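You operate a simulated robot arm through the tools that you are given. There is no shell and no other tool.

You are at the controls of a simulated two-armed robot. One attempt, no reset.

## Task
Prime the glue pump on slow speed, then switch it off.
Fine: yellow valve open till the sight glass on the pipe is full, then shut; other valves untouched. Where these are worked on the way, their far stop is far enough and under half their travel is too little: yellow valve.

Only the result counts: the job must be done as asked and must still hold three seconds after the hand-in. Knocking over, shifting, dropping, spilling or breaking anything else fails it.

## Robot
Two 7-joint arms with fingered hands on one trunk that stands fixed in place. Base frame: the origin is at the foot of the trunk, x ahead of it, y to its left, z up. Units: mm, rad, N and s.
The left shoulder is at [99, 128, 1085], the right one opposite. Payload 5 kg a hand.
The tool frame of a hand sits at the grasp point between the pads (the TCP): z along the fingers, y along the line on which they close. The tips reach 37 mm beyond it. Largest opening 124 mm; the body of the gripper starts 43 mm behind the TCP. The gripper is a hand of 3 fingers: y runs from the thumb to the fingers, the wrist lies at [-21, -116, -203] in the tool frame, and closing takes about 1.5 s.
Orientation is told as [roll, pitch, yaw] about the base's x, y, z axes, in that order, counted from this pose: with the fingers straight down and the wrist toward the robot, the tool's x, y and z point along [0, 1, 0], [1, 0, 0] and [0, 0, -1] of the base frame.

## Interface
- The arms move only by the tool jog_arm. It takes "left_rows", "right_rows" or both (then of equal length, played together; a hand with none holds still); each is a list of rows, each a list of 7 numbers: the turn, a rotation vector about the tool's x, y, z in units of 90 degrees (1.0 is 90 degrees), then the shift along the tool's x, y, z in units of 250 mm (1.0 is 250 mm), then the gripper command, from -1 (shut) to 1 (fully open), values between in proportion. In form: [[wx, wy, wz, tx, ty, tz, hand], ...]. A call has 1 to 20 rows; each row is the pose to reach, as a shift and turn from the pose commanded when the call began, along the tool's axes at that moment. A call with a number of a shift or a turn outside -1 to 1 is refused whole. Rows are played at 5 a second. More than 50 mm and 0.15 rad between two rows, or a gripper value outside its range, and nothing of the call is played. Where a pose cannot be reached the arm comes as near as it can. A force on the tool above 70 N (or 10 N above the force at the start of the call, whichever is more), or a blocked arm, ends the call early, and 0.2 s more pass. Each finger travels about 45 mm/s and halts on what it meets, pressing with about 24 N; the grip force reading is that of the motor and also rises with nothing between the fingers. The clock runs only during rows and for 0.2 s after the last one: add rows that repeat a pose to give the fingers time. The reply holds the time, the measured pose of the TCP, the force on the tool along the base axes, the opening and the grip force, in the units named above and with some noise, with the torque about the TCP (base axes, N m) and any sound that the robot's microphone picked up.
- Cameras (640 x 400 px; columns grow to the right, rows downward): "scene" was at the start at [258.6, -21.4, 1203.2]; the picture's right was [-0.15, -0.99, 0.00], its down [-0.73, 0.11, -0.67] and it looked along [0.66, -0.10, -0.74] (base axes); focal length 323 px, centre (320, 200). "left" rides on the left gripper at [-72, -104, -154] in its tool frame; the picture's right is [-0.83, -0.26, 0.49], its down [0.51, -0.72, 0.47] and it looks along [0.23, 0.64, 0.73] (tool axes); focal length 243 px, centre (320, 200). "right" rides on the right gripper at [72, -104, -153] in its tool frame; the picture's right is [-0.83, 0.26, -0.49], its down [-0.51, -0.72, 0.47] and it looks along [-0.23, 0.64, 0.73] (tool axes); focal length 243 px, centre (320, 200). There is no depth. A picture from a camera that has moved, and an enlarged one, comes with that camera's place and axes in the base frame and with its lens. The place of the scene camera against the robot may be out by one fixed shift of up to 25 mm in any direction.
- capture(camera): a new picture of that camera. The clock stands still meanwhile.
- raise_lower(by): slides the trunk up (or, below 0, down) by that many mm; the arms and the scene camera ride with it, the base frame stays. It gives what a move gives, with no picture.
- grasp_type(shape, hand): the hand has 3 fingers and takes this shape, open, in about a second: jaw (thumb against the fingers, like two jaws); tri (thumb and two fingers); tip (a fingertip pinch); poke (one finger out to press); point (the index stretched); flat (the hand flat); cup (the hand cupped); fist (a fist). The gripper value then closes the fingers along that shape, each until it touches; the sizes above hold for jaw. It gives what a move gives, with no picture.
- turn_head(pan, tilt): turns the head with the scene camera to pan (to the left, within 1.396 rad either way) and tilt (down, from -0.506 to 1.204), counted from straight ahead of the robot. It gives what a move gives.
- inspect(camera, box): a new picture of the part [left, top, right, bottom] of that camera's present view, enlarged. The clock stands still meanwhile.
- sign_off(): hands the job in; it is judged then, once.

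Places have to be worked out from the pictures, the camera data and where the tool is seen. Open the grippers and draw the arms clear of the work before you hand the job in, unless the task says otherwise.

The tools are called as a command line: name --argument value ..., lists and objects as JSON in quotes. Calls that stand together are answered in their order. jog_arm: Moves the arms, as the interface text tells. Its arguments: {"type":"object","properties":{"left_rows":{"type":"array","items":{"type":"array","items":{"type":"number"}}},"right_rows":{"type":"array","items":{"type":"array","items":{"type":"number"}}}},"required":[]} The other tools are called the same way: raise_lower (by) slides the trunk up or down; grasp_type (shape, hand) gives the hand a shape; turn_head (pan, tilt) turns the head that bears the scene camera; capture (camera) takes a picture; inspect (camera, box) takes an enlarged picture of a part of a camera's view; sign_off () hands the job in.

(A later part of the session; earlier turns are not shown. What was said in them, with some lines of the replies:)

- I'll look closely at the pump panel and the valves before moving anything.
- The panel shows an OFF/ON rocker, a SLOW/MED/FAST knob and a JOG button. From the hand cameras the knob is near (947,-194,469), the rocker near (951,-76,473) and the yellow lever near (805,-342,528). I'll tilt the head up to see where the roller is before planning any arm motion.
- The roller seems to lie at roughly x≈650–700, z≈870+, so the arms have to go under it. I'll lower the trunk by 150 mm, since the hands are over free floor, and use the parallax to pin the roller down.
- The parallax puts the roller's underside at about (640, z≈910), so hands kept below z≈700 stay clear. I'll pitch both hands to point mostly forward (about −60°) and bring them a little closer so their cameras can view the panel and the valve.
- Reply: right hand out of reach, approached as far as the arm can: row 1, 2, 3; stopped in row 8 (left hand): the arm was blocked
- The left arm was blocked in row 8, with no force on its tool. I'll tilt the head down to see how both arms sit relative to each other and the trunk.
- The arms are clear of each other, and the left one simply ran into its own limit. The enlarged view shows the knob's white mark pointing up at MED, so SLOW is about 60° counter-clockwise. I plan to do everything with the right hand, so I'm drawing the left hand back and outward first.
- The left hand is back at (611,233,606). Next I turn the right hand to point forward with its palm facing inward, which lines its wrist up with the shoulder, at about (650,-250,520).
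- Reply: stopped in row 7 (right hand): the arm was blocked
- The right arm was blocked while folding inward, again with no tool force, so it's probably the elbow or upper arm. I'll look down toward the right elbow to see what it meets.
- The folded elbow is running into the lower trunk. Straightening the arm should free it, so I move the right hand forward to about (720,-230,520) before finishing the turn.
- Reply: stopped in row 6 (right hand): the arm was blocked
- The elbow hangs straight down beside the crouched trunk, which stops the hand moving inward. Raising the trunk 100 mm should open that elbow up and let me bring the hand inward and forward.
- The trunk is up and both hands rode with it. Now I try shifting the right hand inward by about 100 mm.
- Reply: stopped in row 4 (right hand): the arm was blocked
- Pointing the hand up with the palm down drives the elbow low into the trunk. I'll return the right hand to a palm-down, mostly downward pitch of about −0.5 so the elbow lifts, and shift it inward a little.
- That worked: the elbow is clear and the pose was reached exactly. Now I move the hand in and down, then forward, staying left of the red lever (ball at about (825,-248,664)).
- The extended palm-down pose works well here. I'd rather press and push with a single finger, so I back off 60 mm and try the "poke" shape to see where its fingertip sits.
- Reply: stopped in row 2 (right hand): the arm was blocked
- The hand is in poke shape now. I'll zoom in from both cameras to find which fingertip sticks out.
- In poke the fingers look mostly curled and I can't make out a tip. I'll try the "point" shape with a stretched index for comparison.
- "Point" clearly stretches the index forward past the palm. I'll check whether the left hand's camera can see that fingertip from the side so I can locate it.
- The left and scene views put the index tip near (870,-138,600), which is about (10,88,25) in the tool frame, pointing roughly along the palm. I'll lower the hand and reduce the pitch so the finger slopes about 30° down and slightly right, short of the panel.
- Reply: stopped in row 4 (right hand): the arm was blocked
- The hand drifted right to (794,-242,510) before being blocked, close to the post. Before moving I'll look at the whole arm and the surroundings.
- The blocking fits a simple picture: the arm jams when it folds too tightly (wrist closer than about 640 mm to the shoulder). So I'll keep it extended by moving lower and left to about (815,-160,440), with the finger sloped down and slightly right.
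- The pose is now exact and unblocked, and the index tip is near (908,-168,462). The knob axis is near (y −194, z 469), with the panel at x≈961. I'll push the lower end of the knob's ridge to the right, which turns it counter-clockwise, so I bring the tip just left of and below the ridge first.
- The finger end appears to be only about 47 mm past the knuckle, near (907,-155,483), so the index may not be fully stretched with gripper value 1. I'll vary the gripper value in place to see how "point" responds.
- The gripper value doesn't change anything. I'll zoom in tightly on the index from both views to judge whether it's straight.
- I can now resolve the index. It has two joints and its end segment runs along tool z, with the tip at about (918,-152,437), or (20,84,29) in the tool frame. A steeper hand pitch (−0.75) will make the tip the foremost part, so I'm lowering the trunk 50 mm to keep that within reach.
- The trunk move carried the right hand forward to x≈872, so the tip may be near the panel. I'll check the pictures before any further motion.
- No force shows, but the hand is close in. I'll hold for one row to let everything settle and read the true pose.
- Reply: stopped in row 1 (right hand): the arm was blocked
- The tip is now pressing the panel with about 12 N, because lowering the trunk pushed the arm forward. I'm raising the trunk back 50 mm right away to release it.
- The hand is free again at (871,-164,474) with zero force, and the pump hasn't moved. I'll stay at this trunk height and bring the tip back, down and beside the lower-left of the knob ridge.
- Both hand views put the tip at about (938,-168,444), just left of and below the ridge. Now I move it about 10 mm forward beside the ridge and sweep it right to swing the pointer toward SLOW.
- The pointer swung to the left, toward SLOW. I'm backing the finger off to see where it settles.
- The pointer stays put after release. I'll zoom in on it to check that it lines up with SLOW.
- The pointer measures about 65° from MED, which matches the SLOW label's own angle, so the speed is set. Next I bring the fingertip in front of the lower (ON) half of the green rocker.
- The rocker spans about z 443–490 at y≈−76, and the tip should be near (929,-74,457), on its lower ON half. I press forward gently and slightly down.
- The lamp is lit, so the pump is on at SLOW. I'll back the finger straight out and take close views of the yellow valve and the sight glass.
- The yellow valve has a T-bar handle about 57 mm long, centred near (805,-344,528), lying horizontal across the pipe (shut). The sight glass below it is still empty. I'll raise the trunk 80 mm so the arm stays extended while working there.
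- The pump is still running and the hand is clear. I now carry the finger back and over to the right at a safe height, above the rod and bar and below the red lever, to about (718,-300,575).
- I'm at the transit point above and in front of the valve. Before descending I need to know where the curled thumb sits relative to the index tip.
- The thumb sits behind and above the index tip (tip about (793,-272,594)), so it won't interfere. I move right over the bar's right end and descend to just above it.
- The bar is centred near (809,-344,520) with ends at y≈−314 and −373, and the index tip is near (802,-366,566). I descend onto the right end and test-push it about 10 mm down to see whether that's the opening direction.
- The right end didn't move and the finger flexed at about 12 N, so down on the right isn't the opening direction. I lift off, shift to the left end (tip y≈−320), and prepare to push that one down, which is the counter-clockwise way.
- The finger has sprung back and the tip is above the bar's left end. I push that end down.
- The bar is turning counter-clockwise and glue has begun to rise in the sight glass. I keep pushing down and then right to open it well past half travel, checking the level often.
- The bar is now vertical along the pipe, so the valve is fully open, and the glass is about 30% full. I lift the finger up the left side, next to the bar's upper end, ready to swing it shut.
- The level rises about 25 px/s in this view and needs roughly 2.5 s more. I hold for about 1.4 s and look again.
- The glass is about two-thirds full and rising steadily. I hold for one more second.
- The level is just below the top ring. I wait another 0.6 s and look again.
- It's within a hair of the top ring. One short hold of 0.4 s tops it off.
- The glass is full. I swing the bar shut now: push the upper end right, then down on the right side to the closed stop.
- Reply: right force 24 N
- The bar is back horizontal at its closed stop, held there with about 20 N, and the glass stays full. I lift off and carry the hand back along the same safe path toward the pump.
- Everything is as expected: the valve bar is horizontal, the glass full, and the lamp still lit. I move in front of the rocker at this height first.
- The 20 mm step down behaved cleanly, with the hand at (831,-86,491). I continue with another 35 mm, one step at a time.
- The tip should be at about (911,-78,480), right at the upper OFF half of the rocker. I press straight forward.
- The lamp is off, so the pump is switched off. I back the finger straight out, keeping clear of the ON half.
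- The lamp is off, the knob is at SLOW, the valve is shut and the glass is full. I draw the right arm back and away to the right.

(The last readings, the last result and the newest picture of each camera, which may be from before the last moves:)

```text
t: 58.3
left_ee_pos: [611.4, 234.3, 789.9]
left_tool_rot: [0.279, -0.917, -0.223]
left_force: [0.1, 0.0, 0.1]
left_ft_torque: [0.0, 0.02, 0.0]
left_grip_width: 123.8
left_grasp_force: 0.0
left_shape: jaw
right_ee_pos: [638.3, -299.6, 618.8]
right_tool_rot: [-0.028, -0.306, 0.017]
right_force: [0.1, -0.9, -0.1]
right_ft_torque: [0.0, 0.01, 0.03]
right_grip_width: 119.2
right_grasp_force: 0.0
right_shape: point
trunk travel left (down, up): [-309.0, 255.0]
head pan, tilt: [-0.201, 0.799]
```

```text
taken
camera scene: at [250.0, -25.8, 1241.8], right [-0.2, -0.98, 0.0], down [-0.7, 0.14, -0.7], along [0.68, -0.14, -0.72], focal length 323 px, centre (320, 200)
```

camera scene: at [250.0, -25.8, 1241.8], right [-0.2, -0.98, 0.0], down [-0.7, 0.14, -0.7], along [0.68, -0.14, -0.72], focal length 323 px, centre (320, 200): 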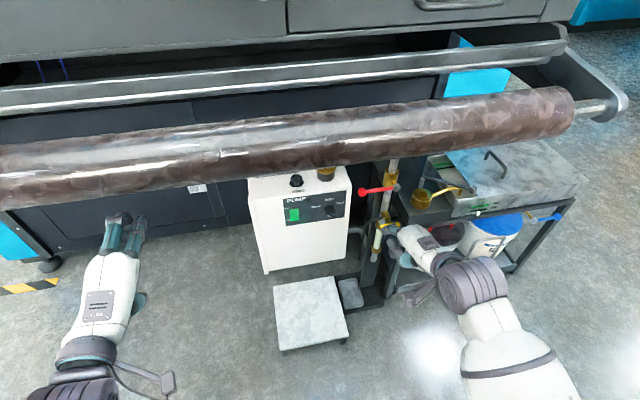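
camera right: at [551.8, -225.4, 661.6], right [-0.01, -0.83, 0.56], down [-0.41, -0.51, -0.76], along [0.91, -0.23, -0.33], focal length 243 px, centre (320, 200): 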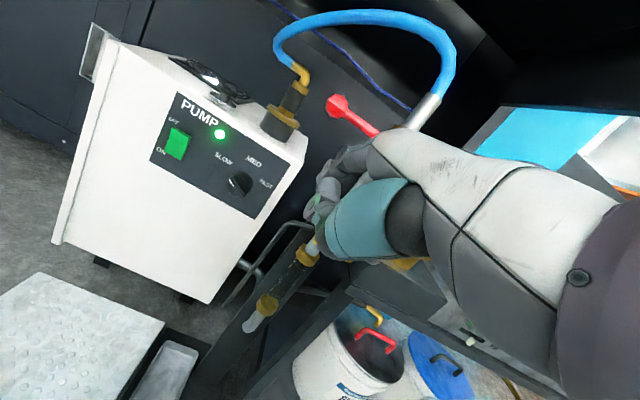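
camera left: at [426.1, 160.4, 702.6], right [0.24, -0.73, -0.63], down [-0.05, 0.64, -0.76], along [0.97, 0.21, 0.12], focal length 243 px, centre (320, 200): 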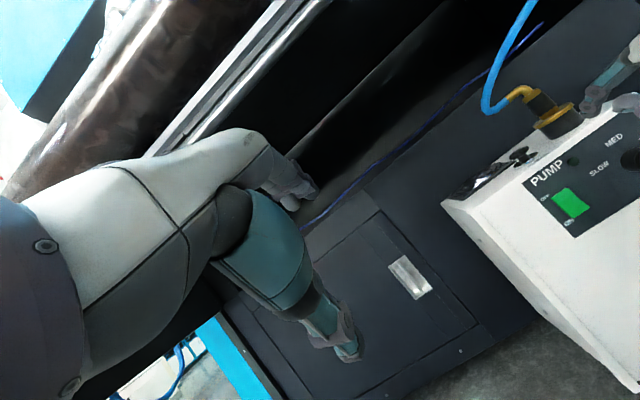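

The right arm is well clear at (638,-300,619). I set the right hand back to an open jaw in free space, pull it back a bit more, and then do a final check of the valve, glass and panel.

grasp_type --hand "right" --shape "jaw"

jog_arm --right_rows '[[0.03, 0, 0, 0, -0.1, -0.08, 1], [0.06, 0, 0, 0, -0.2, -0.16, 1], [0.06, 0, 0, 0, -0.2, -0.16, 1]]'

inspect --camera "scene" --box '[240, 150, 440, 290]'

capture --camera "right"

```text
t: 59.2
left_ee_pos: [611.8, 234.0, 791.5]
left_tool_rot: [0.278, -0.916, -0.223]
left_force: [0.5, -0.9, -0.4]
left_ft_torque: [-0.02, -0.01, -0.01]
left_grip_width: 123.8
left_grasp_force: 0.0
left_shape: jaw
right_ee_pos: [640.0, -301.3, 619.5]
right_tool_rot: [-0.03, -0.308, 0.014]
right_force: [0.1, -1.1, -0.3]
right_ft_torque: [0.01, -0.02, 0.01]
right_grip_width: 123.8
right_grasp_force: 0.2
right_shape: jaw
trunk travel left (down, up): [-309.0, 255.0]
head pan, tilt: [-0.201, 0.799]
```

```text
t: 60.0
left_ee_pos: [612.1, 233.1, 791.4]
left_tool_rot: [0.28, -0.916, -0.224]
left_force: [-0.7, 0.6, 0.5]
left_ft_torque: [-0.01, -0.01, 0.01]
left_grip_width: 123.9
left_grasp_force: 0.0
left_shape: jaw
right_ee_pos: [580.2, -299.5, 641.7]
right_tool_rot: [-0.029, -0.214, 0.011]
right_force: [0.1, 0.1, 0.2]
right_ft_torque: [0.0, -0.03, 0.04]
right_grip_width: 124.3
right_grasp_force: 0.1
right_shape: jaw
trunk travel left (down, up): [-309.0, 255.0]
head pan, tilt: [-0.201, 0.799]
```

```text
2.86 times, centred on (340, 220) of scene
camera zoom: at [250.5, -25.5, 1241.7], right [-0.2, -0.98, 0.0], down [-0.7, 0.14, -0.7], along [0.68, -0.14, -0.72], focal length 923 px, centre (263, 143)
```

zoom: 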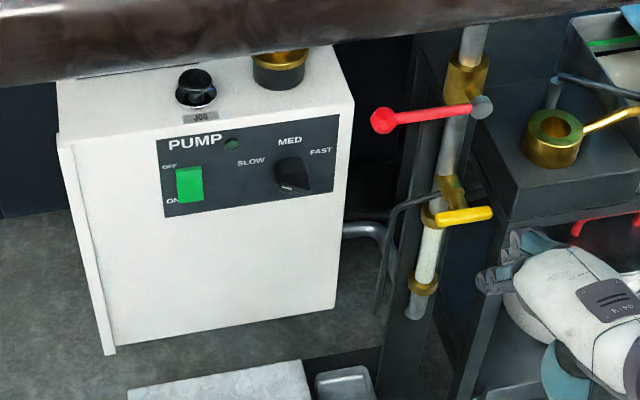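

```text
taken
camera right: at [444.7, -223.8, 769.7], right [0.16, -0.81, 0.56], down [-0.6, -0.53, -0.6], along [0.78, -0.24, -0.57], focal length 243 px, centre (320, 200)
```

right: 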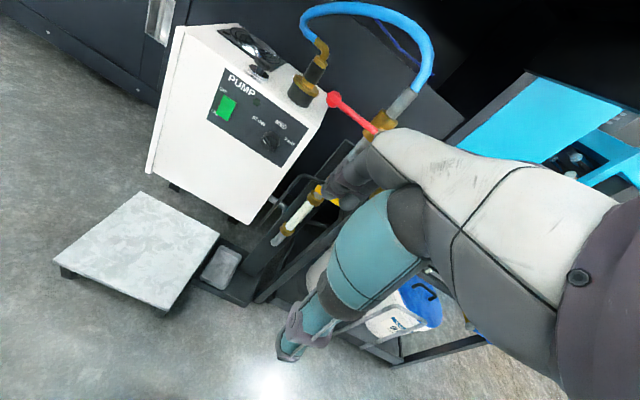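

I take one last close look at the glass, the valve bar and the panel before handing in.

inspect --camera "scene" --box '[365, 190, 425, 250]'

inspect --camera "scene" --box '[285, 185, 365, 230]'

inspect --camera "right" --box '[190, 160, 340, 290]'

```text
6.67 times, centred on (395, 220) of scene
camera zoom: at [250.5, -25.5, 1241.7], right [-0.2, -0.98, 0.0], down [-0.7, 0.14, -0.7], along [0.68, -0.14, -0.72], focal length 2154 px, centre (-180, 67)
```

zoom: 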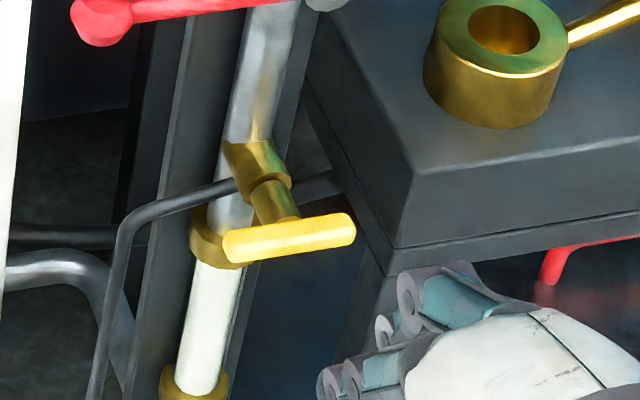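

```text
8.00 times, centred on (325, 208) of scene
camera zoom: at [250.5, -25.5, 1241.7], right [-0.2, -0.98, 0.0], down [-0.7, 0.14, -0.7], along [0.68, -0.14, -0.72], focal length 2584 px, centre (280, 140)
```

zoom: 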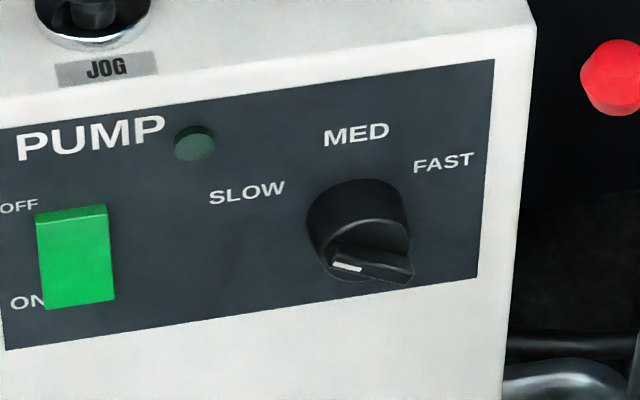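

```text
3.08 times, centred on (265, 225) of right
camera zoom: at [444.7, -223.8, 769.7], right [0.16, -0.81, 0.56], down [-0.6, -0.53, -0.6], along [0.78, -0.24, -0.57], focal length 746 px, centre (489, 123)
```

zoom: 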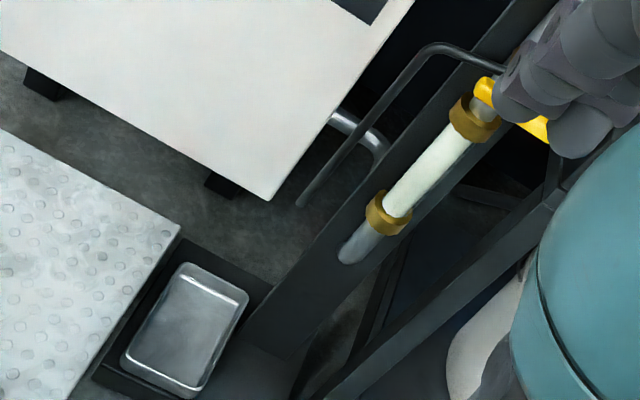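

The final views confirm the state:
- **Pump:** the lamp is off and the rocker is at OFF, with the knob on SLOW.
- **Yellow valve:** the bar is horizontal as it was at the start, so the valve is shut.
- **Sight glass:** full.
- **Other valves:** the red lever is untouched, and the drip tray is dry.
- **Arms:** both hands are open and clear of the work.

I'm handing in.

sign_off

```text
The job is handed in.
```

I primed the glue pump on SLOW and then switched it off; the job is handed in. I wasn't told how it was judged.

- **Pump:** I set the knob from MED to SLOW before switching on. The rocker is now at OFF and the lamp is out.
- **Yellow valve:** I opened it fully until the sight glass was full, then shut it. The bar is back at its closed stop, and the glass still looked full in the last pictures.
- **Everything else:** I touched no other valve. The red lever looks unmoved and the drip tray is dry.

While I was lowering the trunk early on, the arm drifted and the fingertip pressed the pump panel with about 12 N. I backed it off straight away, and the pump did not appear to move.

Both hands are open and drawn clear of the work.
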